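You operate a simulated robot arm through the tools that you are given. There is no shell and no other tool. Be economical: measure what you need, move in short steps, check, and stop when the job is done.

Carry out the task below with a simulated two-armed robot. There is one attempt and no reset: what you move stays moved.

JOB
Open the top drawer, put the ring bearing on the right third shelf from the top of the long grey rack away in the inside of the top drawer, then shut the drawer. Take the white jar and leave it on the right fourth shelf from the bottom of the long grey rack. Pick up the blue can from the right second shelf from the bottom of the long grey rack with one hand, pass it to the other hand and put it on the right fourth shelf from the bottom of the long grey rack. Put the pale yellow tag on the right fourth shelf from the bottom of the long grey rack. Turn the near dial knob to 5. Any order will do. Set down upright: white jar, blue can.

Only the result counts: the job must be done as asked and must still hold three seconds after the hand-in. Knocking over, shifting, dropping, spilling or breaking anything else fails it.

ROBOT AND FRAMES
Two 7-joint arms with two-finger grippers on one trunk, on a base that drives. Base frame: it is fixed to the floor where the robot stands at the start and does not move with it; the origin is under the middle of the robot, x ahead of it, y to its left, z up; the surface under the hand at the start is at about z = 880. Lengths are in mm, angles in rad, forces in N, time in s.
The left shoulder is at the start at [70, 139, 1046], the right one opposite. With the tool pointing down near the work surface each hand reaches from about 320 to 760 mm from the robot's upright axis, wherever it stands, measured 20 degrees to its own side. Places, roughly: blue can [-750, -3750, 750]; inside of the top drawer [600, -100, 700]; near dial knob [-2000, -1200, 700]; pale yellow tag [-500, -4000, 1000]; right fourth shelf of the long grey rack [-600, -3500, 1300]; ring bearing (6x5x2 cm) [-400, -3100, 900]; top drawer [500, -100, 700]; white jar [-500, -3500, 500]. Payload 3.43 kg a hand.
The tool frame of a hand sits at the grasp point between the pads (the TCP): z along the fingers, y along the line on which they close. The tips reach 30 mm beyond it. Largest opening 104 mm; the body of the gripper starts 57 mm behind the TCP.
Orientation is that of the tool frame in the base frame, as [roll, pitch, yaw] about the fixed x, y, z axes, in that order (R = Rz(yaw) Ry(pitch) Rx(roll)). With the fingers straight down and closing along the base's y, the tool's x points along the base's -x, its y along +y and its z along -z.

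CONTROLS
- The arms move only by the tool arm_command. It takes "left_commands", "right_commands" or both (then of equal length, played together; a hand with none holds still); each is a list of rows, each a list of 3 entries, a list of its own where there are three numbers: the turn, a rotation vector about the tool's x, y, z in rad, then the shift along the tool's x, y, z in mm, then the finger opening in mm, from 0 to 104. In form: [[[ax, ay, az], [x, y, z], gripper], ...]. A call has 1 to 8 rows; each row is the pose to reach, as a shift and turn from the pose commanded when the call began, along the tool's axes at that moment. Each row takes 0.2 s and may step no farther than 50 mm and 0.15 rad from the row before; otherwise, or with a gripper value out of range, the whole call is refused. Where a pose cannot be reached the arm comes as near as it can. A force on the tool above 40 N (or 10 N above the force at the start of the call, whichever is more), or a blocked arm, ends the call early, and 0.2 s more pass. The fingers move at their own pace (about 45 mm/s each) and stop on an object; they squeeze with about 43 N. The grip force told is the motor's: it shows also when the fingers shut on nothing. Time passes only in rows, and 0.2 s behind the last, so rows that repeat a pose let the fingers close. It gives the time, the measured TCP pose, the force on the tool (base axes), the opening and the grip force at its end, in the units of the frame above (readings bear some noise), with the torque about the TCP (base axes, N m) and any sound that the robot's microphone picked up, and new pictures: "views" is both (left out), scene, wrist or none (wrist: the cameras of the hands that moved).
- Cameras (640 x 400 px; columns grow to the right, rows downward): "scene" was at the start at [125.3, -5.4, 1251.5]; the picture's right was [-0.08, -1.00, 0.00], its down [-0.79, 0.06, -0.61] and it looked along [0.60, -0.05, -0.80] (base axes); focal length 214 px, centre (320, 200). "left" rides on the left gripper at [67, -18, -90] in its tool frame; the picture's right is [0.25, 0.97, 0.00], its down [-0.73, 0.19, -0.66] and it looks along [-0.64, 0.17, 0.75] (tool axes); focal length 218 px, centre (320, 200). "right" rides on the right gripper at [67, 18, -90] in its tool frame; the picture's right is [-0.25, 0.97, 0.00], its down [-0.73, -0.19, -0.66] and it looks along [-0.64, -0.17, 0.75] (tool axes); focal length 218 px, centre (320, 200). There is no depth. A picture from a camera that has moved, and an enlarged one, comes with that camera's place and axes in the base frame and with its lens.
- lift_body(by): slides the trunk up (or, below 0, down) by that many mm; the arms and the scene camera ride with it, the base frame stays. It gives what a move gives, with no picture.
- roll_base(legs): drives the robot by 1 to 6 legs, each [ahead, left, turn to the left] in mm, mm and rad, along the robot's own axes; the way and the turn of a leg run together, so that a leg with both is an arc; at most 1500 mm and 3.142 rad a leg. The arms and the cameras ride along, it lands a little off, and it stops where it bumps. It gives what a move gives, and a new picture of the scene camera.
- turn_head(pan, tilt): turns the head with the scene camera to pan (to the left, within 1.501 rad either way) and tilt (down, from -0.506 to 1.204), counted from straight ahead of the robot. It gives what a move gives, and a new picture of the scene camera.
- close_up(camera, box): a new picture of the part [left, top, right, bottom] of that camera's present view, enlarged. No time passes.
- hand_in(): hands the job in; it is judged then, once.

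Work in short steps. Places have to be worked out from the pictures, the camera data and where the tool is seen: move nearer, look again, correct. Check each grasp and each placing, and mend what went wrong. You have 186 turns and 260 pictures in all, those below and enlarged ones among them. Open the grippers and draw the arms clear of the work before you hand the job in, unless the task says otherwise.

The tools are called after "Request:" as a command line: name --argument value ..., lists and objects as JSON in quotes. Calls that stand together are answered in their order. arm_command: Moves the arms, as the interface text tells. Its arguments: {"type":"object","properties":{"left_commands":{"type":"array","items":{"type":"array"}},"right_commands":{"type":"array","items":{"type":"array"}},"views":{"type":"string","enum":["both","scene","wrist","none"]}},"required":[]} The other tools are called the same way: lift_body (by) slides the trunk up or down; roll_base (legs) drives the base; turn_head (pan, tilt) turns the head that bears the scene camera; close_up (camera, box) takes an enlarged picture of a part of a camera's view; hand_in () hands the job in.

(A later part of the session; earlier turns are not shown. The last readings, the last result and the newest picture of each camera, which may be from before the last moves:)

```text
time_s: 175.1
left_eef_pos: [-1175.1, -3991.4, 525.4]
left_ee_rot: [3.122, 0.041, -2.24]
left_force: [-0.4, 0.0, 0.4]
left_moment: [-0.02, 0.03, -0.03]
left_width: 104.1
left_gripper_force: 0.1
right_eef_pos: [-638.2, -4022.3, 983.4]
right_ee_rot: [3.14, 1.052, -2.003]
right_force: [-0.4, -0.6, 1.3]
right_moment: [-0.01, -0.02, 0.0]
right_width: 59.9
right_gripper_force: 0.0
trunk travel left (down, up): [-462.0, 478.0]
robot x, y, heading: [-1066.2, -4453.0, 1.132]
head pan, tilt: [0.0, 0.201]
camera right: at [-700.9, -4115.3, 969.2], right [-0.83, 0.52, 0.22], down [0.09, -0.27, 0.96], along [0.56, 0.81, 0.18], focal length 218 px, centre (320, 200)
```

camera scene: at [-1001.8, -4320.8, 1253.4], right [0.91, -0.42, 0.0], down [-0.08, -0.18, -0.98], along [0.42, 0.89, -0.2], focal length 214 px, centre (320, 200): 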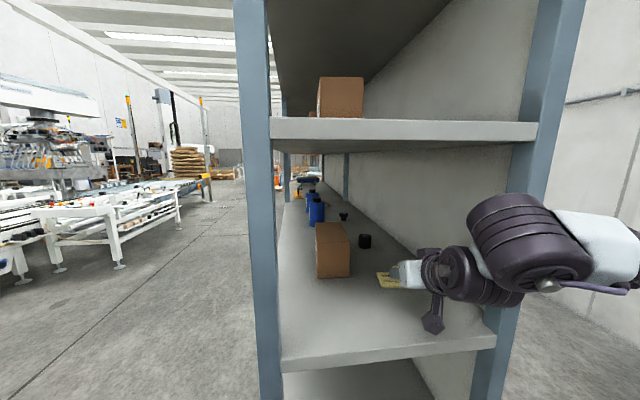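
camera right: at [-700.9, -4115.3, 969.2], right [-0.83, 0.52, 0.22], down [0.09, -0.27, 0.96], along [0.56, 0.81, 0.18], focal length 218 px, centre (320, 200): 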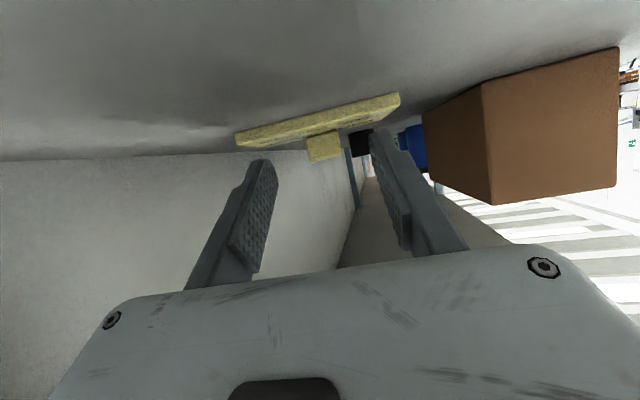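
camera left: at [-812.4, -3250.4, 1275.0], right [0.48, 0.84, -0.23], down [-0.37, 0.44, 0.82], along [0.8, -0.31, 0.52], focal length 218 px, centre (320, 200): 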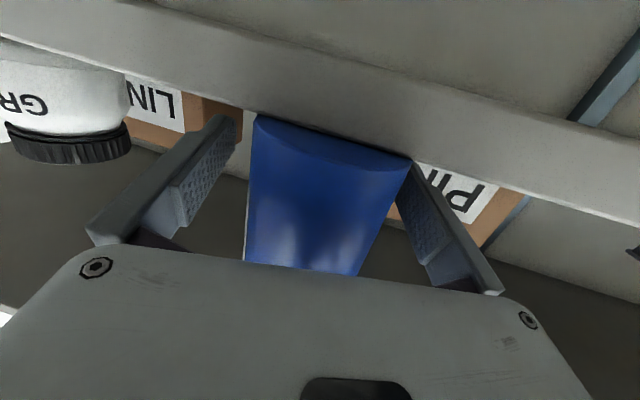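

Aligned. Forward 67 mm, then lower 7 mm.

Request:
roll_base --legs '[[67, 0, 0]]'

Request:
lift_body --by -6

Request:
arm_command --right_commands '[[[0, 0, 0], [0, 0, 0], 60]]' --views "wrist"

```text
time_s: 176.1
left_eef_pos: [-1147.1, -3929.7, 525.3]
left_ee_rot: [3.124, 0.042, -2.238]
left_force: [1.0, 0.8, -1.3]
left_moment: [-0.02, 0.02, 0.01]
left_width: 103.9
left_gripper_force: 0.0
right_eef_pos: [-609.6, -3959.7, 982.0]
right_ee_rot: [3.141, 1.051, -2.003]
right_force: [-0.1, -0.1, 1.3]
right_moment: [0.0, -0.01, -0.02]
right_width: 60.0
right_gripper_force: 0.0
trunk travel left (down, up): [-462.0, 478.0]
robot x, y, heading: [-1033.3, -4392.2, 1.133]
head pan, tilt: [0.0, 0.201]
camera scene: at [-973.0, -4259.9, 1235.4], right [0.91, -0.42, 0.0], down [-0.09, -0.18, -0.98], along [0.42, 0.89, -0.2], focal length 214 px, centre (320, 200)
```

scene: 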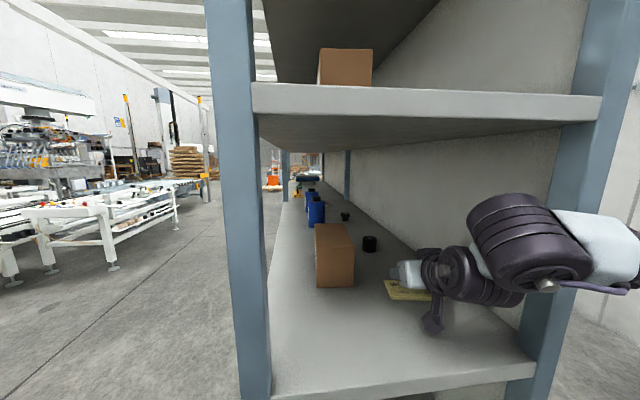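

```text
time_s: 176.6
left_eef_pos: [-1146.5, -3931.1, 519.9]
left_ee_rot: [3.126, 0.042, -2.24]
left_force: [-0.6, 0.1, -0.2]
left_moment: [-0.02, -0.05, 0.03]
left_width: 104.1
left_gripper_force: 0.1
right_eef_pos: [-609.4, -3960.6, 978.8]
right_ee_rot: [3.14, 1.052, -2.004]
right_force: [0.2, 0.4, -0.7]
right_moment: [-0.02, 0.0, 0.0]
right_width: 60.1
right_gripper_force: 0.1
trunk travel left (down, up): [-456.0, 484.0]
robot x, y, heading: [-1032.5, -4388.0, 1.131]
head pan, tilt: [0.0, 0.201]
```

```text
time_s: 177.0
left_eef_pos: [-1147.7, -3930.9, 518.8]
left_ee_rot: [3.126, 0.044, -2.236]
left_force: [0.4, 0.4, 1.2]
left_moment: [0.01, 0.01, 0.01]
left_width: 103.8
left_gripper_force: 0.0
right_eef_pos: [-610.3, -3961.6, 978.1]
right_ee_rot: [3.141, 1.052, -2.003]
right_force: [0.4, -0.8, 0.4]
right_moment: [0.0, 0.04, 0.02]
right_width: 59.8
right_gripper_force: 0.0
trunk travel left (down, up): [-456.0, 484.0]
robot x, y, heading: [-1036.4, -4389.6, 1.134]
head pan, tilt: [0.0, 0.201]
camera right: at [-672.5, -4054.4, 963.1], right [-0.83, 0.52, 0.22], down [0.09, -0.27, 0.96], along [0.56, 0.81, 0.18], focal length 218 px, centre (320, 200)
```

right: 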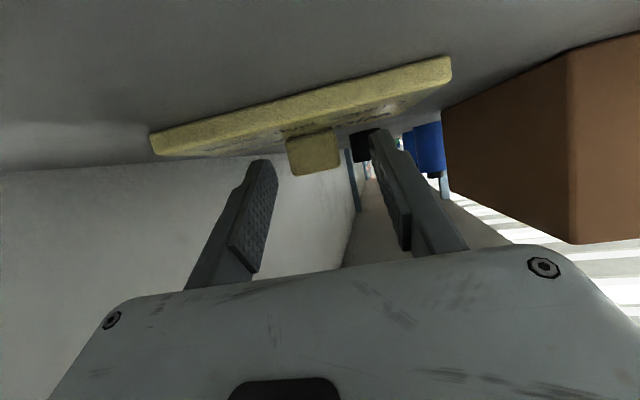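

Block is still just beyond the tips; forward 25 mm more.

Request:
roll_base --legs '[[25, 0, 0]]'

Request:
arm_command --right_commands '[[[0, 0, 0], [0, 0, 0], 45], [[0, 0, 0], [0, 0, 0], 30], [[0, 0, 0], [0, 0, 0], 15], [[0, 0, 0], [0, 0, 0], 15]]' --views "wrist"

```text
time_s: 177.8
left_eef_pos: [-1136.6, -3907.7, 518.1]
left_ee_rot: [3.125, 0.042, -2.238]
left_force: [1.7, 0.3, -1.0]
left_moment: [-0.04, -0.03, 0.01]
left_width: 104.0
left_gripper_force: 0.0
right_eef_pos: [-599.6, -3938.2, 977.5]
right_ee_rot: [-3.141, 1.051, -2.004]
right_force: [-1.0, -0.3, 0.0]
right_moment: [0.0, 0.0, 0.01]
right_width: 60.1
right_gripper_force: 0.0
trunk travel left (down, up): [-456.0, 484.0]
robot x, y, heading: [-1026.4, -4366.3, 1.135]
head pan, tilt: [0.0, 0.201]
camera scene: at [-962.7, -4237.7, 1229.5], right [0.91, -0.42, 0.0], down [-0.09, -0.18, -0.98], along [0.42, 0.89, -0.2], focal length 214 px, centre (320, 200)
```

scene: 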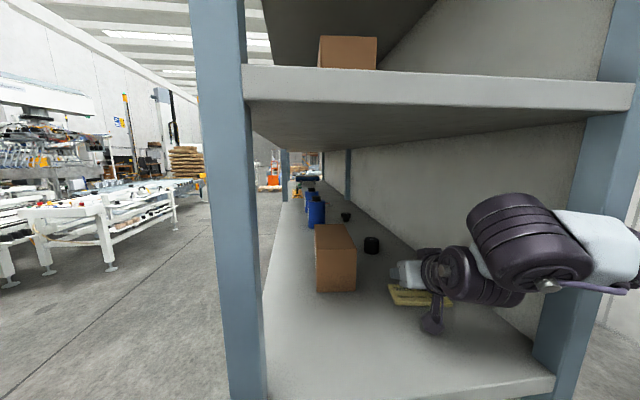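

```text
time_s: 178.8
left_eef_pos: [-1137.1, -3908.9, 519.9]
left_ee_rot: [3.124, 0.042, -2.24]
left_force: [0.7, 0.4, -0.4]
left_moment: [-0.01, -0.02, 0.0]
left_width: 103.9
left_gripper_force: 0.0
right_eef_pos: [-598.7, -3938.6, 978.8]
right_ee_rot: [-3.14, 1.051, -2.003]
right_force: [-0.3, 0.1, 0.3]
right_moment: [0.0, -0.03, 0.0]
right_width: 28.7
right_gripper_force: 43.2
trunk travel left (down, up): [-456.0, 484.0]
robot x, y, heading: [-1021.0, -4365.9, 1.13]
head pan, tilt: [0.0, 0.201]
camera right: at [-662.0, -4031.7, 963.1], right [-0.83, 0.52, 0.22], down [0.09, -0.27, 0.96], along [0.56, 0.81, 0.18], focal length 218 px, centre (320, 200)
```

right: 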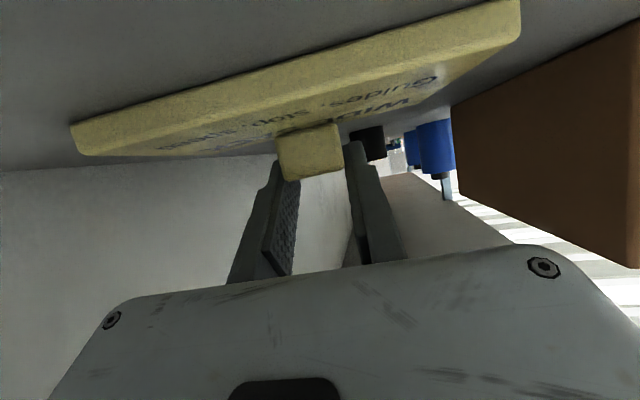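

Block gripped (28.7 mm). Lift 40, back out 230, and raise to above shelf 4.

Request:
lift_body --by 40

Request:
roll_base --legs '[[-250, 0, 0]]'

Request:
lift_body --by 357

Request:
arm_command --right_commands '[[[0, 0, 0], [0, 0, 0], 15]]' --views "both"

```text
time_s: 179.7
left_eef_pos: [-1136.8, -3908.7, 559.5]
left_ee_rot: [3.125, 0.041, -2.237]
left_force: [0.1, 0.8, 0.6]
left_moment: [0.02, -0.01, -0.03]
left_width: 104.0
left_gripper_force: 0.0
right_eef_pos: [-599.5, -3938.0, 1017.2]
right_ee_rot: [-3.141, 1.053, -2.001]
right_force: [-0.3, -0.1, -0.2]
right_moment: [0.03, -0.03, 0.0]
right_width: 28.6
right_gripper_force: 43.2
trunk travel left (down, up): [-496.0, 444.0]
robot x, y, heading: [-1023.7, -4370.0, 1.13]
head pan, tilt: [0.0, 0.201]
```

```text
time_s: 181.5
left_eef_pos: [-1243.8, -4135.5, 559.8]
left_ee_rot: [3.123, 0.045, -2.237]
left_force: [1.0, 0.6, -0.5]
left_moment: [0.03, 0.0, -0.02]
left_width: 104.1
left_gripper_force: 0.2
right_eef_pos: [-705.9, -4164.0, 1017.8]
right_ee_rot: [-3.141, 1.052, -2.002]
right_force: [-0.9, 0.2, 0.1]
right_moment: [0.03, -0.03, 0.01]
right_width: 28.4
right_gripper_force: 43.1
trunk travel left (down, up): [-496.0, 444.0]
robot x, y, heading: [-1132.0, -4596.0, 1.131]
head pan, tilt: [0.0, 0.201]
camera scene: at [-1069.5, -4466.2, 1269.7], right [0.91, -0.42, 0.0], down [-0.08, -0.18, -0.98], along [0.41, 0.89, -0.2], focal length 214 px, centre (320, 200)
```

scene: 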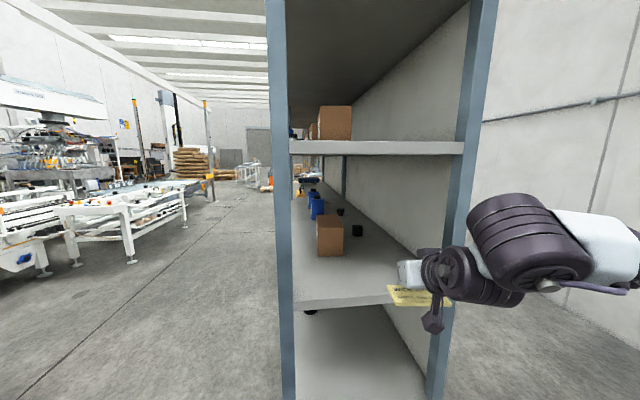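

```text
time_s: 185.0
left_eef_pos: [-1243.0, -4135.1, 915.4]
left_ee_rot: [3.125, 0.041, -2.239]
left_force: [-0.2, 0.0, 0.0]
left_moment: [-0.04, 0.0, 0.0]
left_width: 104.2
left_gripper_force: 0.1
right_eef_pos: [-705.0, -4164.9, 1375.4]
right_ee_rot: [3.141, 1.052, -2.002]
right_force: [-0.1, 0.0, -0.2]
right_moment: [0.03, -0.03, 0.0]
right_width: 28.4
right_gripper_force: 43.2
trunk travel left (down, up): [-853.0, 87.0]
robot x, y, heading: [-1132.1, -4593.2, 1.129]
head pan, tilt: [0.0, 0.201]
```

```text
time_s: 185.4
left_eef_pos: [-1243.3, -4136.0, 915.8]
left_ee_rot: [3.124, 0.042, -2.237]
left_force: [-0.7, 0.6, 0.0]
left_moment: [0.0, 0.01, -0.01]
left_width: 104.1
left_gripper_force: 0.1
right_eef_pos: [-705.8, -4164.4, 1374.1]
right_ee_rot: [3.141, 1.054, -2.003]
right_force: [0.1, -0.1, -0.1]
right_moment: [-0.01, 0.01, -0.02]
right_width: 28.3
right_gripper_force: 43.3
trunk travel left (down, up): [-853.0, 87.0]
robot x, y, heading: [-1128.2, -4597.3, 1.13]
head pan, tilt: [0.0, 0.201]
camera scene: at [-1069.1, -4465.4, 1626.6], right [0.91, -0.42, 0.0], down [-0.08, -0.18, -0.98], along [0.41, 0.89, -0.2], focal length 214 px, centre (320, 200)
camera right: at [-768.3, -4258.0, 1360.1], right [-0.83, 0.52, 0.22], down [0.09, -0.27, 0.96], along [0.56, 0.81, 0.18], focal length 218 px, centre (320, 200)
```

scene: 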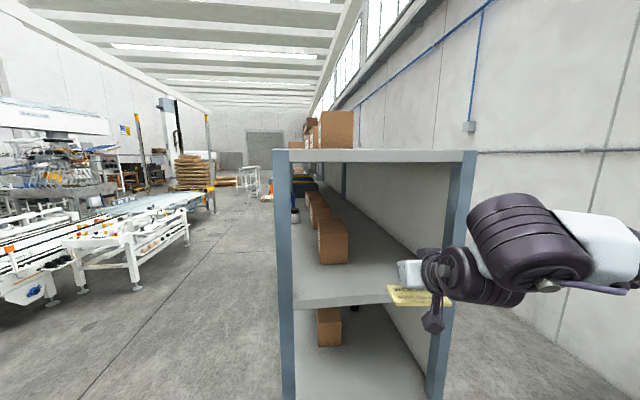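
right: 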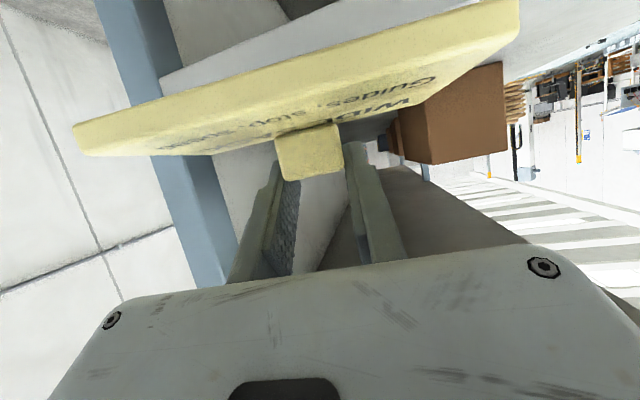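

Tag held level. Drive forward 215 mm over shelf 4 and lower.

Request:
roll_base --legs '[[215, 0, 0]]'

Request:
lift_body --by -28

Request:
arm_command --right_commands '[[[0, 0, 0], [0, 0, 0], 15]]' --views "both"

```text
time_s: 187.0
left_eef_pos: [-1153.6, -3944.1, 917.7]
left_ee_rot: [3.123, 0.043, -2.238]
left_force: [0.6, -0.7, 0.8]
left_moment: [-0.02, -0.01, 0.01]
left_width: 104.3
left_gripper_force: 0.1
right_eef_pos: [-616.3, -3973.5, 1376.4]
right_ee_rot: [3.141, 1.053, -2.002]
right_force: [0.1, 0.1, 0.2]
right_moment: [0.0, -0.01, -0.01]
right_width: 28.2
right_gripper_force: 43.0
trunk travel left (down, up): [-853.0, 87.0]
robot x, y, heading: [-1038.5, -4408.1, 1.138]
head pan, tilt: [0.0, 0.201]
camera scene: at [-980.4, -4275.1, 1627.0], right [0.91, -0.42, 0.0], down [-0.08, -0.18, -0.98], along [0.41, 0.89, -0.2], focal length 214 px, centre (320, 200)
```

scene: 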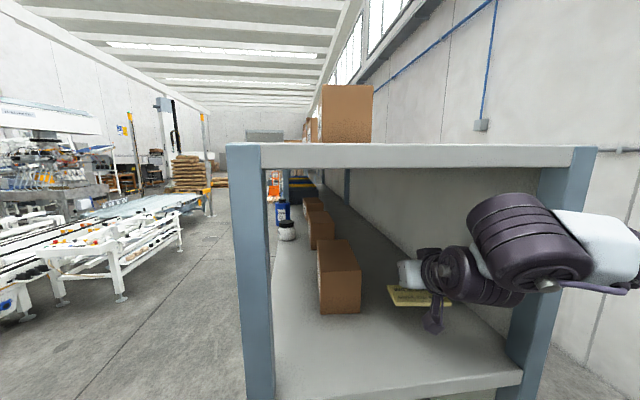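

```text
time_s: 187.8
left_eef_pos: [-1153.0, -3940.6, 887.7]
left_ee_rot: [3.125, 0.041, -2.236]
left_force: [-0.4, -0.3, 0.8]
left_moment: [0.03, 0.03, -0.03]
left_width: 104.1
left_gripper_force: 0.0
right_eef_pos: [-615.2, -3970.0, 1346.9]
right_ee_rot: [3.14, 1.051, -2.002]
right_force: [-0.1, 0.6, -0.3]
right_moment: [0.02, 0.01, -0.02]
right_width: 28.5
right_gripper_force: 43.2
trunk travel left (down, up): [-825.0, 115.0]
robot x, y, heading: [-1041.8, -4402.2, 1.134]
head pan, tilt: [0.0, 0.201]
```

```text
time_s: 188.2
left_eef_pos: [-1152.9, -3942.3, 888.1]
left_ee_rot: [3.124, 0.044, -2.238]
left_force: [-0.4, -0.1, 0.3]
left_moment: [0.0, -0.03, 0.02]
left_width: 103.8
left_gripper_force: 0.1
right_eef_pos: [-616.0, -3971.0, 1347.9]
right_ee_rot: [3.141, 1.051, -2.003]
right_force: [-0.7, -0.2, 0.4]
right_moment: [0.06, 0.0, 0.0]
right_width: 28.4
right_gripper_force: 43.3
trunk travel left (down, up): [-825.0, 115.0]
robot x, y, heading: [-1037.1, -4402.1, 1.136]
head pan, tilt: [0.0, 0.201]
camera scene: at [-979.0, -4272.4, 1598.6], right [0.91, -0.42, 0.0], down [-0.08, -0.18, -0.98], along [0.41, 0.89, -0.2], focal length 214 px, centre (320, 200)
camera right: at [-678.2, -4065.1, 1332.3], right [-0.83, 0.52, 0.22], down [0.09, -0.27, 0.96], along [0.56, 0.81, 0.18], focal length 218 px, centre (320, 200)
```

scene: 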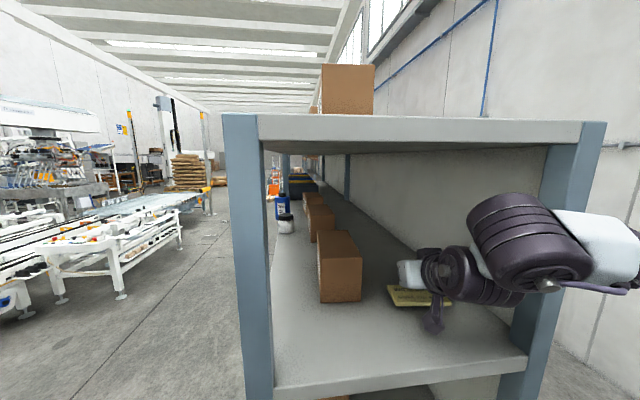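
right: 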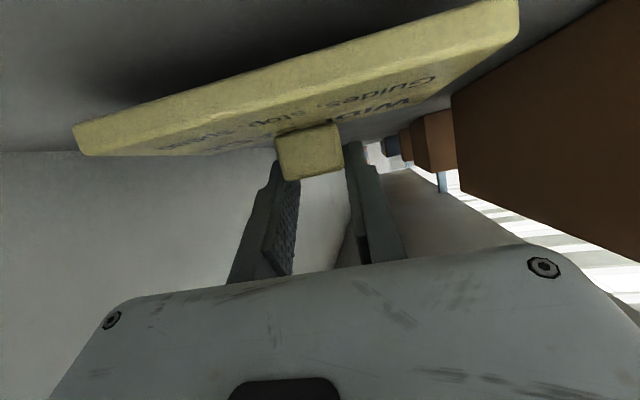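

Lower in small steps until contact.

Request:
lift_body --by -6

Request:
lift_body --by -3

```text
time_s: 188.7
left_eef_pos: [-1152.9, -3941.2, 883.0]
left_ee_rot: [3.123, 0.042, -2.237]
left_force: [-1.1, 0.0, -0.3]
left_moment: [0.0, 0.04, -0.03]
left_width: 104.1
left_gripper_force: 0.0
right_eef_pos: [-616.3, -3970.4, 1340.4]
right_ee_rot: [3.14, 1.051, -2.003]
right_force: [0.4, 0.1, -0.2]
right_moment: [0.0, -0.03, 0.03]
right_width: 28.3
right_gripper_force: 43.3
trunk travel left (down, up): [-819.0, 121.0]
robot x, y, heading: [-1037.4, -4403.2, 1.133]
head pan, tilt: [0.0, 0.201]
```

```text
time_s: 189.2
left_eef_pos: [-1153.3, -3941.5, 877.9]
left_ee_rot: [3.123, 0.042, -2.237]
left_force: [-0.4, 0.1, -0.1]
left_moment: [0.0, -0.01, 0.0]
left_width: 103.9
left_gripper_force: 0.0
right_eef_pos: [-616.8, -3971.3, 1339.6]
right_ee_rot: [3.141, 1.053, -2.002]
right_force: [0.2, 0.0, 0.5]
right_moment: [-0.01, -0.01, -0.01]
right_width: 28.2
right_gripper_force: 43.1
trunk travel left (down, up): [-816.0, 124.0]
robot x, y, heading: [-1041.3, -4401.7, 1.13]
head pan, tilt: [0.0, 0.201]
```

Request:
lift_body --by -2

Request:
lift_body --by -2

```text
time_s: 189.7
left_eef_pos: [-1153.6, -3942.3, 877.6]
left_ee_rot: [3.125, 0.041, -2.238]
left_force: [-0.1, -0.2, -0.6]
left_moment: [0.0, 0.0, -0.02]
left_width: 104.0
left_gripper_force: 0.1
right_eef_pos: [-615.0, -3971.6, 1337.2]
right_ee_rot: [3.14, 1.057, -2.002]
right_force: [2.7, 2.7, 11.2]
right_moment: [-0.55, -0.03, 0.04]
right_width: 28.5
right_gripper_force: 43.1
trunk travel left (down, up): [-814.0, 126.0]
robot x, y, heading: [-1040.7, -4402.2, 1.14]
head pan, tilt: [0.0, 0.201]
```

```text
time_s: 190.3
left_eef_pos: [-1153.7, -3943.3, 876.7]
left_ee_rot: [3.125, 0.044, -2.237]
left_force: [0.5, 0.9, -0.3]
left_moment: [-0.02, -0.01, -0.01]
left_width: 104.4
left_gripper_force: 0.0
right_eef_pos: [-616.5, -3971.3, 1337.6]
right_ee_rot: [3.137, 1.061, -2.007]
right_force: [6.0, 6.3, 28.6]
right_moment: [-0.84, 0.36, 0.03]
right_width: 28.3
right_gripper_force: 43.9
trunk travel left (down, up): [-812.0, 128.0]
robot x, y, heading: [-1042.7, -4404.1, 1.129]
head pan, tilt: [0.0, 0.201]
```

The tag rests on shelf 4. Relieve, open, and back out.

Request:
lift_body --by 3

Request:
arm_command --right_commands '[[[0, 0, 0], [0, 0, 0], 40], [[0, 0, 0], [0, 0, 0], 55], [[0, 0, 0], [0, 0, 0], 55]]' --views "none"

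Request:
roll_base --legs '[[-300, 0, 0]]'

Request:
close_up --camera "scene" --box '[260, 200, 500, 350]'

```text
time_s: 190.8
left_eef_pos: [-1154.0, -3942.1, 878.2]
left_ee_rot: [3.123, 0.045, -2.237]
left_force: [-0.8, 0.0, 0.0]
left_moment: [-0.01, -0.02, 0.04]
left_width: 104.0
left_gripper_force: 0.1
right_eef_pos: [-616.5, -3971.9, 1337.4]
right_ee_rot: [3.141, 1.054, -2.001]
right_force: [2.8, 5.3, 17.5]
right_moment: [0.2, 0.09, -0.06]
right_width: 28.5
right_gripper_force: 43.0
trunk travel left (down, up): [-815.0, 125.0]
robot x, y, heading: [-1041.2, -4399.4, 1.134]
head pan, tilt: [0.0, 0.201]
```

```text
time_s: 191.6
left_eef_pos: [-1153.1, -3942.4, 877.4]
left_ee_rot: [3.124, 0.042, -2.237]
left_force: [-0.2, -0.1, -1.3]
left_moment: [-0.03, -0.02, 0.0]
left_width: 104.2
left_gripper_force: 0.0
right_eef_pos: [-615.2, -3971.8, 1336.4]
right_ee_rot: [-3.142, 1.053, -2.003]
right_force: [0.5, 0.1, 0.4]
right_moment: [0.0, -0.02, -0.02]
right_width: 55.2
right_gripper_force: 0.1
trunk travel left (down, up): [-815.0, 125.0]
robot x, y, heading: [-1041.4, -4406.9, 1.132]
head pan, tilt: [0.0, 0.201]
```

```text
time_s: 193.6
left_eef_pos: [-1281.5, -4215.2, 877.7]
left_ee_rot: [3.124, 0.039, -2.239]
left_force: [-0.3, 0.4, 0.7]
left_moment: [-0.02, -0.03, 0.0]
left_width: 104.0
left_gripper_force: 0.0
right_eef_pos: [-744.2, -4244.3, 1335.9]
right_ee_rot: [-3.141, 1.05, -2.002]
right_force: [-0.3, -0.5, -0.5]
right_moment: [0.0, 0.0, -0.01]
right_width: 54.9
right_gripper_force: 0.2
trunk travel left (down, up): [-815.0, 125.0]
robot x, y, heading: [-1167.4, -4676.3, 1.132]
head pan, tilt: [0.0, 0.201]
camera scene: at [-1106.1, -4544.4, 1588.3], right [0.91, -0.42, 0.0], down [-0.09, -0.18, -0.98], along [0.41, 0.89, -0.2], focal length 214 px, centre (320, 200)
```

scene: 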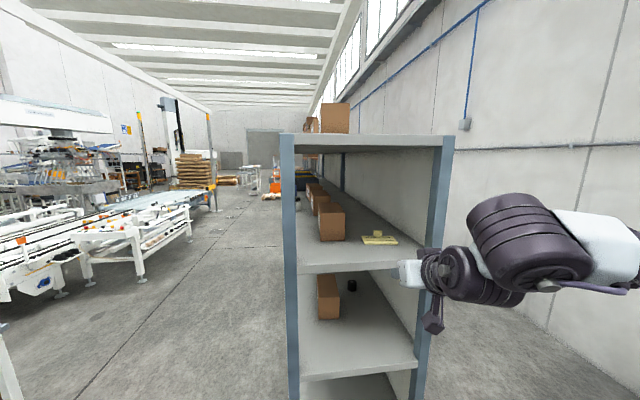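

```text
2.67 times, centred on (380, 275) of scene
camera zoom: at [-1106.1, -4544.4, 1588.3], right [0.91, -0.42, 0.0], down [-0.09, -0.18, -0.98], along [0.41, 0.89, -0.2], focal length 572 px, centre (160, 0)
```

zoom: 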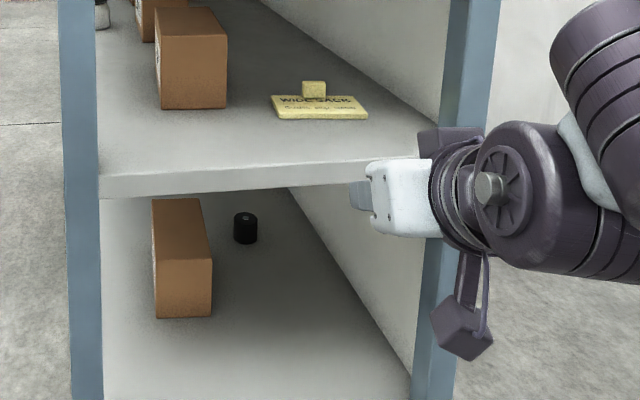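

Tag is placed on shelf 4. Drive back around to the rack's front-left for the bearing.

Request:
roll_base --legs '[[0, 0, 0.114], [0, 820, 0], [0, 0, -1.571], [0, 1400, 0], [0, 510, 0]]'

Request:
lift_body --by -340

Request:
arm_command --right_commands '[[[0, 0, 0], [0, 0, 0], 104], [[0, 0, 0], [0, 0, 0], 104], [[0, 0, 0], [0, 0, 0], 104]]' --views "both"

```text
time_s: 211.6
left_eef_pos: [-894.2, -2440.5, 878.2]
left_ee_rot: [3.124, 0.042, 2.59]
left_force: [0.6, 0.5, -0.5]
left_moment: [0.03, -0.01, -0.01]
left_width: 103.9
left_gripper_force: 0.0
right_eef_pos: [-862.3, -2979.8, 1336.9]
right_ee_rot: [3.138, 1.052, 2.822]
right_force: [-0.2, -0.2, 0.2]
right_moment: [-0.01, 0.01, 0.05]
right_width: 55.3
right_gripper_force: 0.0
trunk travel left (down, up): [-815.0, 125.0]
robot x, y, heading: [-1336.4, -2602.7, -0.324]
head pan, tilt: [0.0, 0.201]
camera scene: at [-1202.2, -2650.9, 1588.6], right [-0.32, -0.95, 0.0], down [-0.19, 0.06, -0.98], along [0.93, -0.31, -0.2], focal length 214 px, centre (320, 200)
```

scene: 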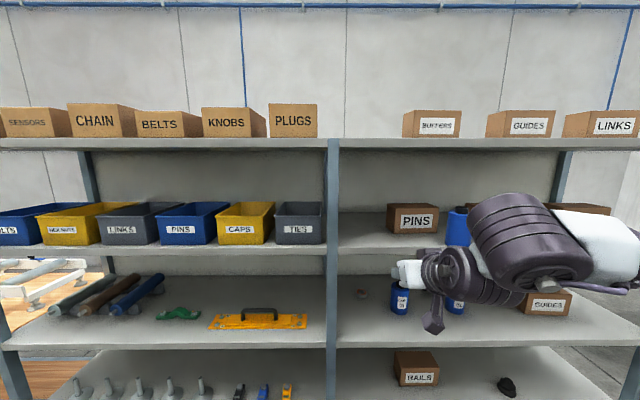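

```text
time_s: 214.9
left_eef_pos: [-893.8, -2439.7, 537.8]
left_ee_rot: [3.124, 0.041, 2.59]
left_force: [0.4, -0.7, -0.1]
left_moment: [0.01, 0.0, 0.01]
left_width: 103.9
left_gripper_force: 0.1
right_eef_pos: [-861.3, -2978.2, 996.9]
right_ee_rot: [-3.142, 1.052, 2.824]
right_force: [-0.5, 0.5, 0.3]
right_moment: [-0.03, 0.02, 0.01]
right_width: 55.0
right_gripper_force: 0.1
trunk travel left (down, up): [-475.0, 465.0]
robot x, y, heading: [-1337.0, -2602.1, -0.323]
head pan, tilt: [0.0, 0.201]
```

```text
time_s: 215.7
left_eef_pos: [-893.4, -2439.0, 539.0]
left_ee_rot: [3.124, 0.041, 2.59]
left_force: [-0.3, 0.7, -0.4]
left_moment: [0.01, -0.02, 0.02]
left_width: 104.2
left_gripper_force: 0.1
right_eef_pos: [-862.2, -2978.8, 996.6]
right_ee_rot: [3.141, 1.051, 2.825]
right_force: [0.2, 0.1, 0.3]
right_moment: [0.01, 0.04, 0.01]
right_width: 103.9
right_gripper_force: 0.1
trunk travel left (down, up): [-475.0, 465.0]
robot x, y, heading: [-1339.4, -2602.3, -0.325]
head pan, tilt: [0.0, 0.201]
camera scene: at [-1201.9, -2649.7, 1248.6], right [-0.32, -0.95, 0.0], down [-0.19, 0.06, -0.98], along [0.93, -0.31, -0.2], focal length 214 px, centre (320, 200)
camera right: at [-962.6, -2926.2, 982.2], right [0.42, 0.88, 0.22], down [-0.26, -0.12, 0.96], along [0.87, -0.46, 0.18], focal length 218 px, centre (320, 200)
```

scene: 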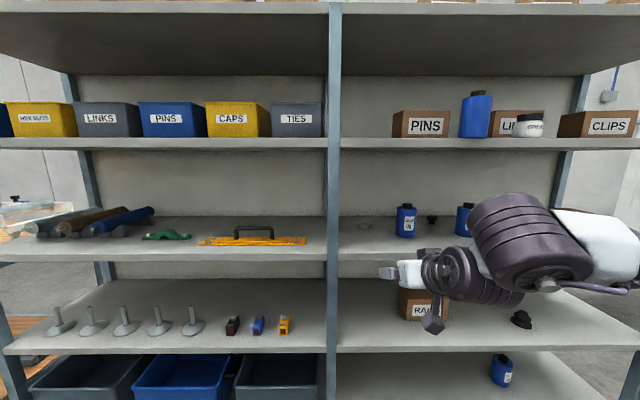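
right: 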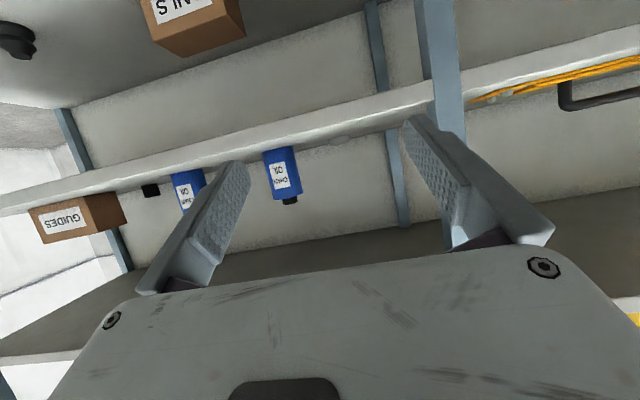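

Zoom on the bearing on shelf 3.

Request:
close_up --camera "scene" --box '[330, 200, 410, 250]'

```text
8.00 times, centred on (370, 225) of scene
camera zoom: at [-1201.9, -2649.7, 1248.6], right [-0.32, -0.95, 0.0], down [-0.19, 0.06, -0.98], along [0.93, -0.31, -0.2], focal length 1716 px, centre (-80, 0)
```

zoom: 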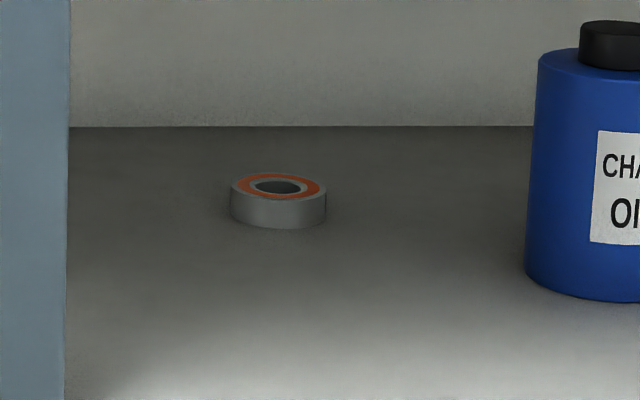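

Bearing lies flat near (-410,-3127), Ø≈53. Extend the right arm ~95 mm and tuck the left arm further back before approaching.

Request:
arm_command --right_commands '[[[0, 0, 0], [-12, 20, 21], 104], [[0, 0, 0], [-25, 40, 43], 104], [[0, 0, 0], [-37, 60, 65], 104], [[0, 0, 0], [-50, 80, 87], 104], [[0, 0, 0], [-50, 80, 87], 104]]' --left_commands '[[[0, 0, 0], [36, 16, 0], 104], [[0, 0, 0], [72, 32, 0], 104], [[0, 0, 0], [108, 48, 0], 104], [[0, 0, 0], [144, 64, 0], 104], [[0, 0, 0], [180, 80, 0], 104]]' --views "none"

```text
time_s: 216.9
left_eef_pos: [-1006.7, -2277.7, 532.7]
left_ee_rot: [3.123, 0.046, 2.588]
left_force: [0.1, 0.3, -0.4]
left_moment: [-0.01, -0.02, 0.0]
left_width: 103.6
left_gripper_force: 0.1
right_eef_pos: [-741.5, -2933.4, 996.4]
right_ee_rot: [3.14, 1.053, 2.824]
right_force: [0.3, 0.2, 1.1]
right_moment: [-0.06, 0.01, -0.01]
right_width: 104.1
right_gripper_force: 0.2
trunk travel left (down, up): [-475.0, 465.0]
robot x, y, heading: [-1338.9, -2607.6, -0.324]
head pan, tilt: [0.0, 0.201]
```

Request:
roll_base --legs '[[0, -77, 0], [245, 0, 0]]'

Request:
arm_command --right_commands '[[[0, 0, 0], [0, 0, 0], 104]]' --views "wrist"

```text
time_s: 219.4
left_eef_pos: [-800.7, -2427.0, 531.0]
left_ee_rot: [3.125, 0.042, 2.592]
left_force: [-0.1, -0.5, 0.1]
left_moment: [-0.03, 0.02, -0.05]
left_width: 104.1
left_gripper_force: 0.0
right_eef_pos: [-534.6, -3082.8, 996.7]
right_ee_rot: [3.142, 1.054, 2.827]
right_force: [-0.3, -0.1, 0.4]
right_moment: [0.0, -0.02, -0.02]
right_width: 104.1
right_gripper_force: 0.2
trunk travel left (down, up): [-475.0, 465.0]
robot x, y, heading: [-1131.2, -2754.2, -0.33]
head pan, tilt: [0.0, 0.201]
camera scene: at [-994.2, -2800.0, 1248.4], right [-0.32, -0.95, 0.0], down [-0.19, 0.06, -0.98], along [0.93, -0.31, -0.2], focal length 214 px, centre (320, 200)
```

scene: 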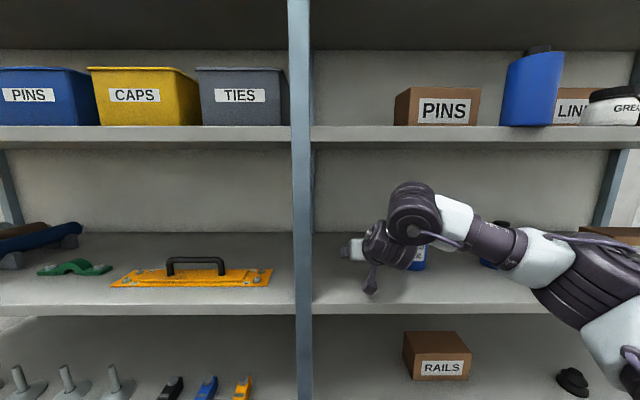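

```text
time_s: 219.8
left_eef_pos: [-799.6, -2427.6, 531.4]
left_ee_rot: [3.123, 0.041, 2.591]
left_force: [-0.3, -0.5, -0.1]
left_moment: [-0.01, 0.01, 0.01]
left_width: 104.1
left_gripper_force: 0.0
right_eef_pos: [-535.3, -3082.3, 996.7]
right_ee_rot: [3.141, 1.051, 2.826]
right_force: [0.2, -0.2, 0.4]
right_moment: [0.01, -0.02, -0.02]
right_width: 104.1
right_gripper_force: 0.0
trunk travel left (down, up): [-475.0, 465.0]
robot x, y, heading: [-1130.0, -2758.9, -0.316]
head pan, tilt: [0.0, 0.201]
camera right: at [-635.2, -3031.1, 982.2], right [0.42, 0.88, 0.22], down [-0.26, -0.12, 0.96], along [0.87, -0.46, 0.18], focal length 218 px, centre (320, 200)
```

right: 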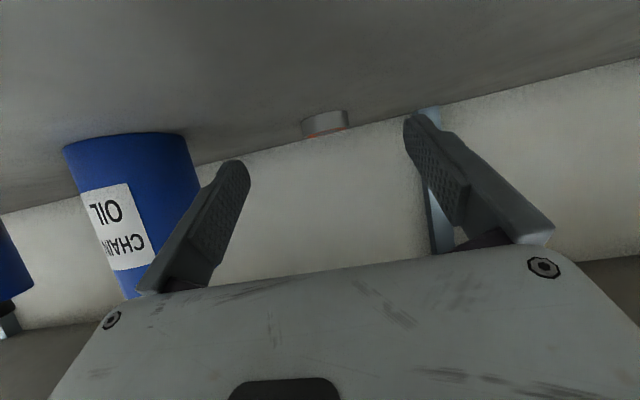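

Bearing ≈(-392,-3132), laterally aligned. Narrow opening to 84, lower 24 and go forward 85.

Request:
arm_command --right_commands '[[[0, 0, 0], [0, 0, 0], 84], [[0, 0, 0], [0, 0, 0], 84]]' --views "none"

Request:
lift_body --by -24

Request:
roll_base --legs '[[85, 0, 0]]'

Request:
arm_command --right_commands '[[[0, 0, 0], [0, 0, 0], 84]]' --views "wrist"

```text
time_s: 220.4
left_eef_pos: [-799.5, -2427.0, 531.4]
left_ee_rot: [3.124, 0.043, 2.593]
left_force: [0.7, 0.1, 0.2]
left_moment: [0.03, 0.0, -0.03]
left_width: 104.0
left_gripper_force: 0.1
right_eef_pos: [-535.1, -3082.6, 996.9]
right_ee_rot: [3.141, 1.053, 2.825]
right_force: [-0.7, 0.1, 0.9]
right_moment: [0.01, -0.02, -0.01]
right_width: 83.8
right_gripper_force: 0.1
trunk travel left (down, up): [-475.0, 465.0]
robot x, y, heading: [-1133.6, -2755.2, -0.321]
head pan, tilt: [0.0, 0.201]
```

```text
time_s: 221.1
left_eef_pos: [-799.1, -2427.3, 506.9]
left_ee_rot: [3.125, 0.042, 2.593]
left_force: [-0.7, -0.2, -0.1]
left_moment: [0.03, -0.01, 0.02]
left_width: 103.9
left_gripper_force: 0.2
right_eef_pos: [-534.9, -3081.6, 972.7]
right_ee_rot: [-3.141, 1.053, 2.826]
right_force: [-0.1, 0.3, -0.1]
right_moment: [0.0, 0.03, -0.01]
right_width: 84.1
right_gripper_force: 0.0
trunk travel left (down, up): [-451.0, 489.0]
robot x, y, heading: [-1136.4, -2758.2, -0.321]
head pan, tilt: [0.0, 0.201]
```

```text
time_s: 222.2
left_eef_pos: [-719.3, -2453.6, 507.6]
left_ee_rot: [3.123, 0.044, 2.59]
left_force: [1.2, -0.6, 0.0]
left_moment: [-0.04, -0.04, 0.0]
left_width: 103.8
left_gripper_force: 0.0
right_eef_pos: [-453.5, -3109.0, 975.2]
right_ee_rot: [3.138, 1.055, 2.823]
right_force: [3.9, -2.3, 16.2]
right_moment: [0.85, 1.93, 0.16]
right_width: 83.8
right_gripper_force: 0.1
trunk travel left (down, up): [-451.0, 489.0]
robot x, y, heading: [-1051.6, -2782.2, -0.32]
head pan, tilt: [0.0, 0.201]
camera scene: at [-914.8, -2826.4, 1224.8], right [-0.32, -0.95, 0.0], down [-0.19, 0.06, -0.98], along [0.93, -0.31, -0.2], focal length 214 px, centre (320, 200)
```

scene: 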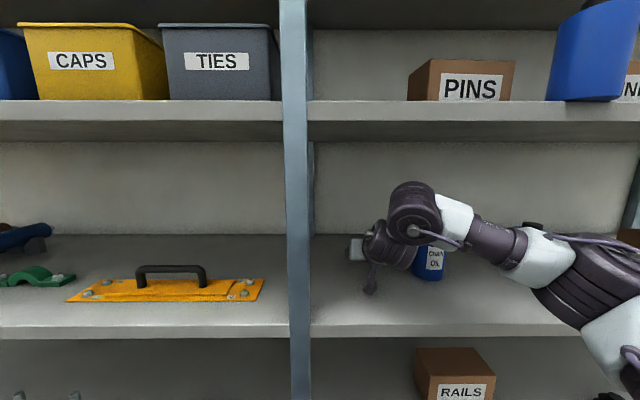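

```text
time_s: 222.6
left_eef_pos: [-718.4, -2453.5, 507.3]
left_ee_rot: [3.123, 0.044, 2.59]
left_force: [-0.2, -0.4, 0.4]
left_moment: [-0.02, 0.02, 0.01]
left_width: 103.9
left_gripper_force: 0.0
right_eef_pos: [-454.6, -3110.3, 974.4]
right_ee_rot: [3.136, 1.056, 2.821]
right_force: [-2.5, -0.3, 5.0]
right_moment: [0.34, 0.71, 0.08]
right_width: 84.0
right_gripper_force: 0.0
trunk travel left (down, up): [-451.0, 489.0]
robot x, y, heading: [-1052.4, -2782.7, -0.317]
head pan, tilt: [0.0, 0.201]
camera right: at [-554.7, -3058.3, 959.7], right [0.42, 0.88, 0.22], down [-0.26, -0.12, 0.96], along [0.87, -0.46, 0.18], focal length 218 px, centre (320, 200)
```

right: 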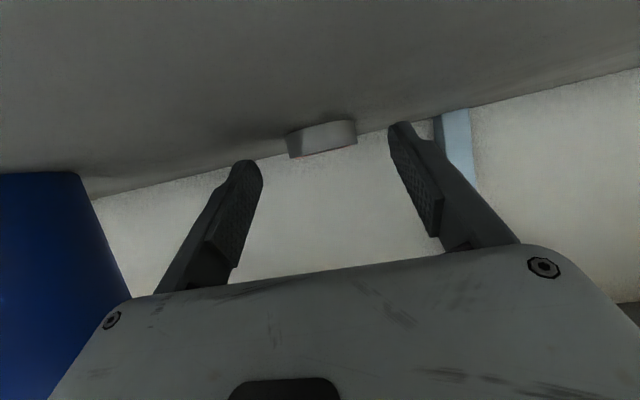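

The hand's underside (camera) is brushing the shelf. Raise 10 mm and steepen the tilt by 0.2 rad so the camera clears.

Request:
lift_body --by 10

Request:
arm_command --right_commands '[[[0, 0.1, 0], [0, 0, 0], 84], [[0, 0.2, 0], [0, 0, 0], 84], [[0, 0.25, 0], [0, 0, 0], 84]]' --views "wrist"

```text
time_s: 223.1
left_eef_pos: [-718.7, -2453.5, 517.3]
left_ee_rot: [3.123, 0.042, 2.589]
left_force: [0.4, -0.2, -0.2]
left_moment: [0.04, 0.02, 0.02]
left_width: 104.2
left_gripper_force: 0.1
right_eef_pos: [-453.0, -3110.6, 981.7]
right_ee_rot: [3.137, 1.055, 2.822]
right_force: [0.0, -1.6, 0.3]
right_moment: [-0.02, 0.01, 0.02]
right_width: 84.2
right_gripper_force: 0.0
trunk travel left (down, up): [-461.0, 479.0]
robot x, y, heading: [-1050.2, -2783.0, -0.318]
head pan, tilt: [0.0, 0.201]
```

```text
time_s: 223.9
left_eef_pos: [-717.6, -2454.2, 517.6]
left_ee_rot: [3.123, 0.044, 2.591]
left_force: [-1.0, 0.8, 0.3]
left_moment: [-0.01, 0.0, 0.04]
left_width: 103.8
left_gripper_force: 0.2
right_eef_pos: [-452.2, -3109.5, 984.0]
right_ee_rot: [3.14, 0.804, 2.822]
right_force: [0.0, 0.8, 0.6]
right_moment: [0.04, 0.0, 0.02]
right_width: 84.2
right_gripper_force: 0.1
trunk travel left (down, up): [-461.0, 479.0]
robot x, y, heading: [-1050.7, -2780.0, -0.324]
head pan, tilt: [0.0, 0.201]
camera right: at [-554.1, -3058.4, 997.0], right [0.47, 0.86, 0.18], down [-0.03, -0.19, 0.98], along [0.88, -0.46, -0.07], focal length 218 px, centre (320, 200)
```

right: 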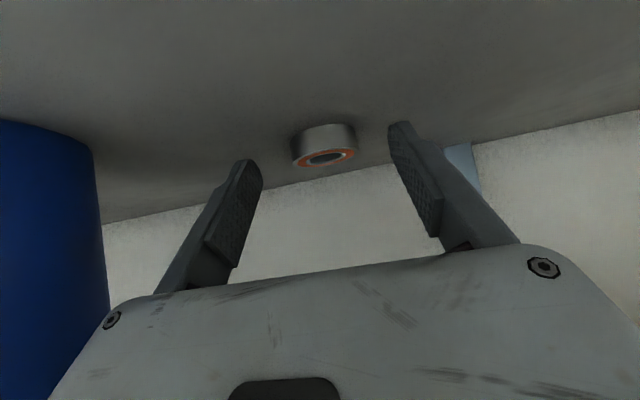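

Forward 42 mm, then lower 13 mm over the bearing.

Request:
roll_base --legs '[[42, 0, 0]]'

Request:
lift_body --by -13

Request:
arm_command --right_commands '[[[0, 0, 0], [0, 0, 0], 84]]' --views "wrist"

```text
time_s: 224.8
left_eef_pos: [-678.0, -2467.8, 518.2]
left_ee_rot: [3.125, 0.04, 2.59]
left_force: [0.0, -0.9, -0.3]
left_moment: [-0.01, -0.02, 0.0]
left_width: 104.0
left_gripper_force: 0.0
right_eef_pos: [-413.0, -3123.9, 982.4]
right_ee_rot: [3.14, 0.803, 2.825]
right_force: [0.5, 0.3, -0.4]
right_moment: [0.01, 0.02, 0.02]
right_width: 84.0
right_gripper_force: 0.1
trunk travel left (down, up): [-461.0, 479.0]
robot x, y, heading: [-1009.6, -2791.4, -0.319]
head pan, tilt: [0.0, 0.201]
camera scene: at [-872.7, -2840.6, 1234.4], right [-0.32, -0.95, 0.0], down [-0.19, 0.06, -0.98], along [0.93, -0.31, -0.2], focal length 214 px, centre (320, 200)
```

scene: 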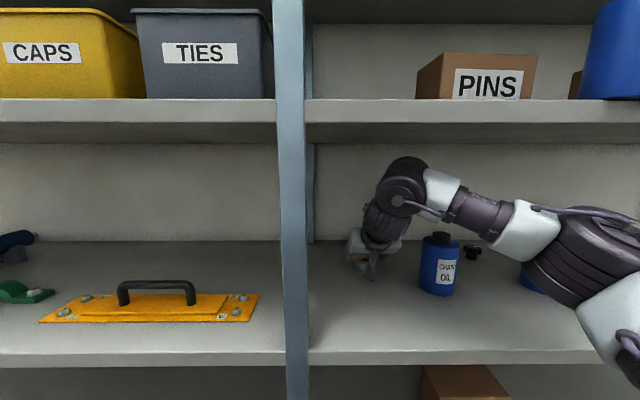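

```text
time_s: 225.4
left_eef_pos: [-680.5, -2466.8, 504.8]
left_ee_rot: [3.125, 0.043, 2.59]
left_force: [0.0, 0.0, -0.3]
left_moment: [0.01, 0.01, -0.02]
left_width: 103.9
left_gripper_force: 0.1
right_eef_pos: [-413.6, -3123.3, 973.1]
right_ee_rot: [3.139, 0.808, 2.824]
right_force: [0.7, -1.3, 9.4]
right_moment: [-0.5, -0.08, 0.04]
right_width: 83.8
right_gripper_force: 0.0
trunk travel left (down, up): [-448.0, 492.0]
robot x, y, heading: [-1012.0, -2795.5, -0.324]
head pan, tilt: [0.0, 0.201]
```

```text
time_s: 225.8
left_eef_pos: [-678.9, -2467.0, 506.1]
left_ee_rot: [3.124, 0.044, 2.591]
left_force: [0.1, -0.2, -0.4]
left_moment: [0.03, 0.03, 0.0]
left_width: 104.1
left_gripper_force: 0.0
right_eef_pos: [-414.7, -3123.0, 972.7]
right_ee_rot: [3.138, 0.809, 2.824]
right_force: [1.4, -3.4, 13.6]
right_moment: [-0.73, -0.12, 0.1]
right_width: 83.9
right_gripper_force: 0.0
trunk travel left (down, up): [-448.0, 492.0]
robot x, y, heading: [-1010.1, -2793.5, -0.323]
head pan, tilt: [0.0, 0.201]
camera right: at [-515.3, -3071.5, 985.4], right [0.47, 0.86, 0.18], down [-0.03, -0.19, 0.98], along [0.88, -0.46, -0.06], focal length 218 px, centre (320, 200)
```

right: 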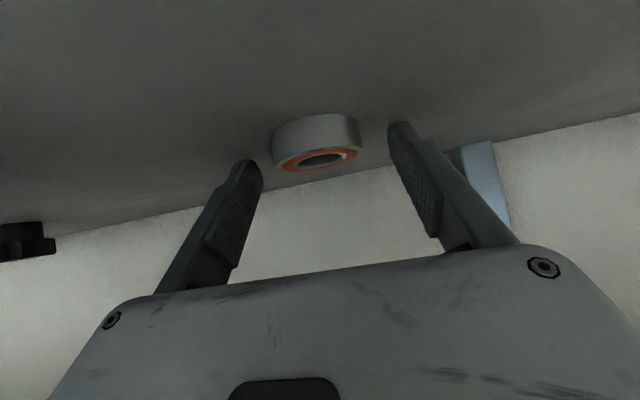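

Tips touch the shelf with the bearing between them. Relieve 2 mm and close.

Request:
lift_body --by 3

Request:
arm_command --right_commands '[[[0, 0, 0], [0, 0, 0], 65], [[0, 0, 0], [0, 0, 0], 50], [[0, 0, 0], [0, 0, 0], 35], [[0, 0, 0], [0, 0, 0], 35]]' --views "wrist"

```text
time_s: 226.4
left_eef_pos: [-679.3, -2468.1, 507.0]
left_ee_rot: [3.126, 0.042, 2.59]
left_force: [-0.3, -1.2, 0.8]
left_moment: [0.02, -0.02, -0.01]
left_width: 103.9
left_gripper_force: 0.1
right_eef_pos: [-414.8, -3122.5, 973.0]
right_ee_rot: [3.141, 0.802, 2.824]
right_force: [-0.1, -1.3, 5.2]
right_moment: [-0.25, 0.0, -0.07]
right_width: 83.7
right_gripper_force: 0.1
trunk travel left (down, up): [-451.0, 489.0]
robot x, y, heading: [-1006.6, -2799.8, -0.32]
head pan, tilt: [0.0, 0.201]
```

```text
time_s: 227.4
left_eef_pos: [-677.6, -2468.2, 507.5]
left_ee_rot: [3.125, 0.043, 2.589]
left_force: [0.4, 0.4, -0.2]
left_moment: [-0.01, -0.01, 0.01]
left_width: 104.1
left_gripper_force: 0.0
right_eef_pos: [-413.5, -3123.3, 973.0]
right_ee_rot: [3.139, 0.802, 2.824]
right_force: [-0.3, 0.7, -0.2]
right_moment: [0.02, 0.05, -0.04]
right_width: 50.4
right_gripper_force: 42.7
trunk travel left (down, up): [-451.0, 489.0]
robot x, y, heading: [-1009.4, -2789.2, -0.322]
head pan, tilt: [0.0, 0.201]
camera right: at [-514.4, -3071.8, 986.4], right [0.47, 0.86, 0.18], down [-0.03, -0.19, 0.98], along [0.88, -0.46, -0.07], focal length 218 px, centre (320, 200)
```

right: 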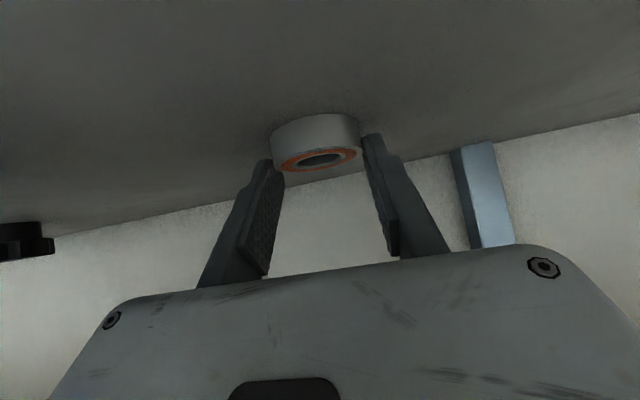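

Only tip contact; open a bit, push 10 mm further, and regrip.

Request:
arm_command --right_commands '[[[0, 0, 0], [0, 0, 0], 66], [[0, 0, 0], [0, 0, 0], 66], [[0, 0, 0], [-7, 0, 7], 66], [[0, 0, 0], [-8, 0, 8], 66], [[0, 0, 0], [-8, 0, 8], 50], [[0, 0, 0], [-8, 0, 8], 35], [[0, 0, 0], [-8, 0, 8], 35]]' --views "wrist"

```text
time_s: 229.0
left_eef_pos: [-678.9, -2467.1, 508.2]
left_ee_rot: [3.125, 0.041, 2.591]
left_force: [0.0, -0.8, -0.6]
left_moment: [0.0, -0.01, 0.0]
left_width: 103.8
left_gripper_force: 0.1
right_eef_pos: [-403.2, -3127.3, 975.2]
right_ee_rot: [3.137, 0.807, 2.822]
right_force: [1.7, -1.4, 4.9]
right_moment: [0.11, -0.05, -0.04]
right_width: 47.4
right_gripper_force: 42.7
trunk travel left (down, up): [-451.0, 489.0]
robot x, y, heading: [-1014.6, -2796.0, -0.323]
head pan, tilt: [0.0, 0.201]
camera right: at [-503.7, -3075.8, 987.5], right [0.47, 0.86, 0.18], down [-0.03, -0.19, 0.98], along [0.88, -0.46, -0.06], focal length 218 px, centre (320, 200)
```

right: 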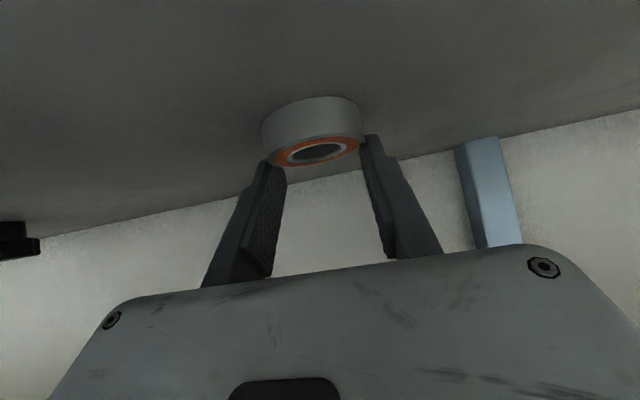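

That was past the diameter; the earlier spot (50.4 mm) was better. Reopen, go back ~9 mm, regrip.

Request:
arm_command --right_commands '[[[0, 0, 0], [0, 0, 0], 66], [[0, 0, 0], [0, 0, 0], 66], [[0, 0, 0], [6, 0, -7], 66], [[0, 0, 0], [6, 0, -7], 66], [[0, 0, 0], [6, 0, -7], 50], [[0, 0, 0], [6, 0, -7], 35], [[0, 0, 0], [6, 0, -7], 35]]' --views "none"

Request:
lift_body --by 35

Request:
close_up --camera "right" --box '[160, 50, 480, 250]'

```text
time_s: 230.6
left_eef_pos: [-678.9, -2467.7, 507.9]
left_ee_rot: [3.124, 0.042, 2.59]
left_force: [-0.5, -0.9, 0.1]
left_moment: [-0.02, 0.0, -0.02]
left_width: 103.7
left_gripper_force: 0.1
right_eef_pos: [-411.4, -3123.1, 974.1]
right_ee_rot: [3.14, 0.803, 2.823]
right_force: [-0.4, -0.2, -0.6]
right_moment: [-0.03, 0.01, 0.02]
right_width: 50.2
right_gripper_force: 43.3
trunk travel left (down, up): [-451.0, 489.0]
robot x, y, heading: [-1012.1, -2798.4, -0.323]
head pan, tilt: [0.0, 0.201]
```

```text
time_s: 231.3
left_eef_pos: [-678.5, -2467.8, 541.9]
left_ee_rot: [3.124, 0.042, 2.59]
left_force: [0.0, -0.9, -1.0]
left_moment: [0.02, 0.01, -0.02]
left_width: 103.9
left_gripper_force: 0.1
right_eef_pos: [-411.1, -3124.3, 1008.3]
right_ee_rot: [3.141, 0.803, 2.823]
right_force: [0.8, -0.7, -1.3]
right_moment: [0.03, 0.02, -0.02]
right_width: 50.3
right_gripper_force: 42.8
trunk travel left (down, up): [-486.0, 454.0]
robot x, y, heading: [-1006.7, -2794.1, -0.327]
head pan, tilt: [0.0, 0.201]
```

```text
2.00 times, centred on (320, 150) of right
camera zoom: at [-511.9, -3073.1, 1022.0], right [0.47, 0.86, 0.18], down [-0.03, -0.19, 0.98], along [0.88, -0.46, -0.07], focal length 436 px, centre (320, 300)
```

zoom: 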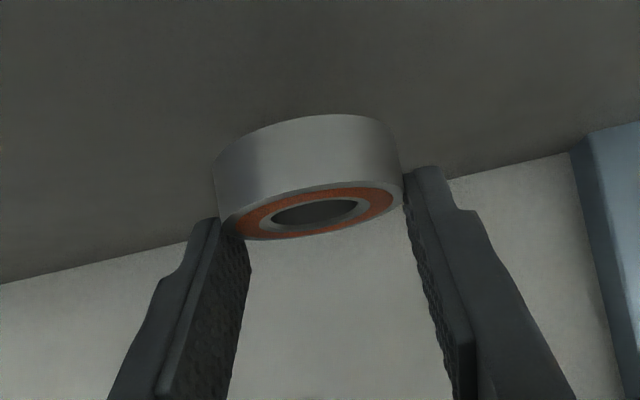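

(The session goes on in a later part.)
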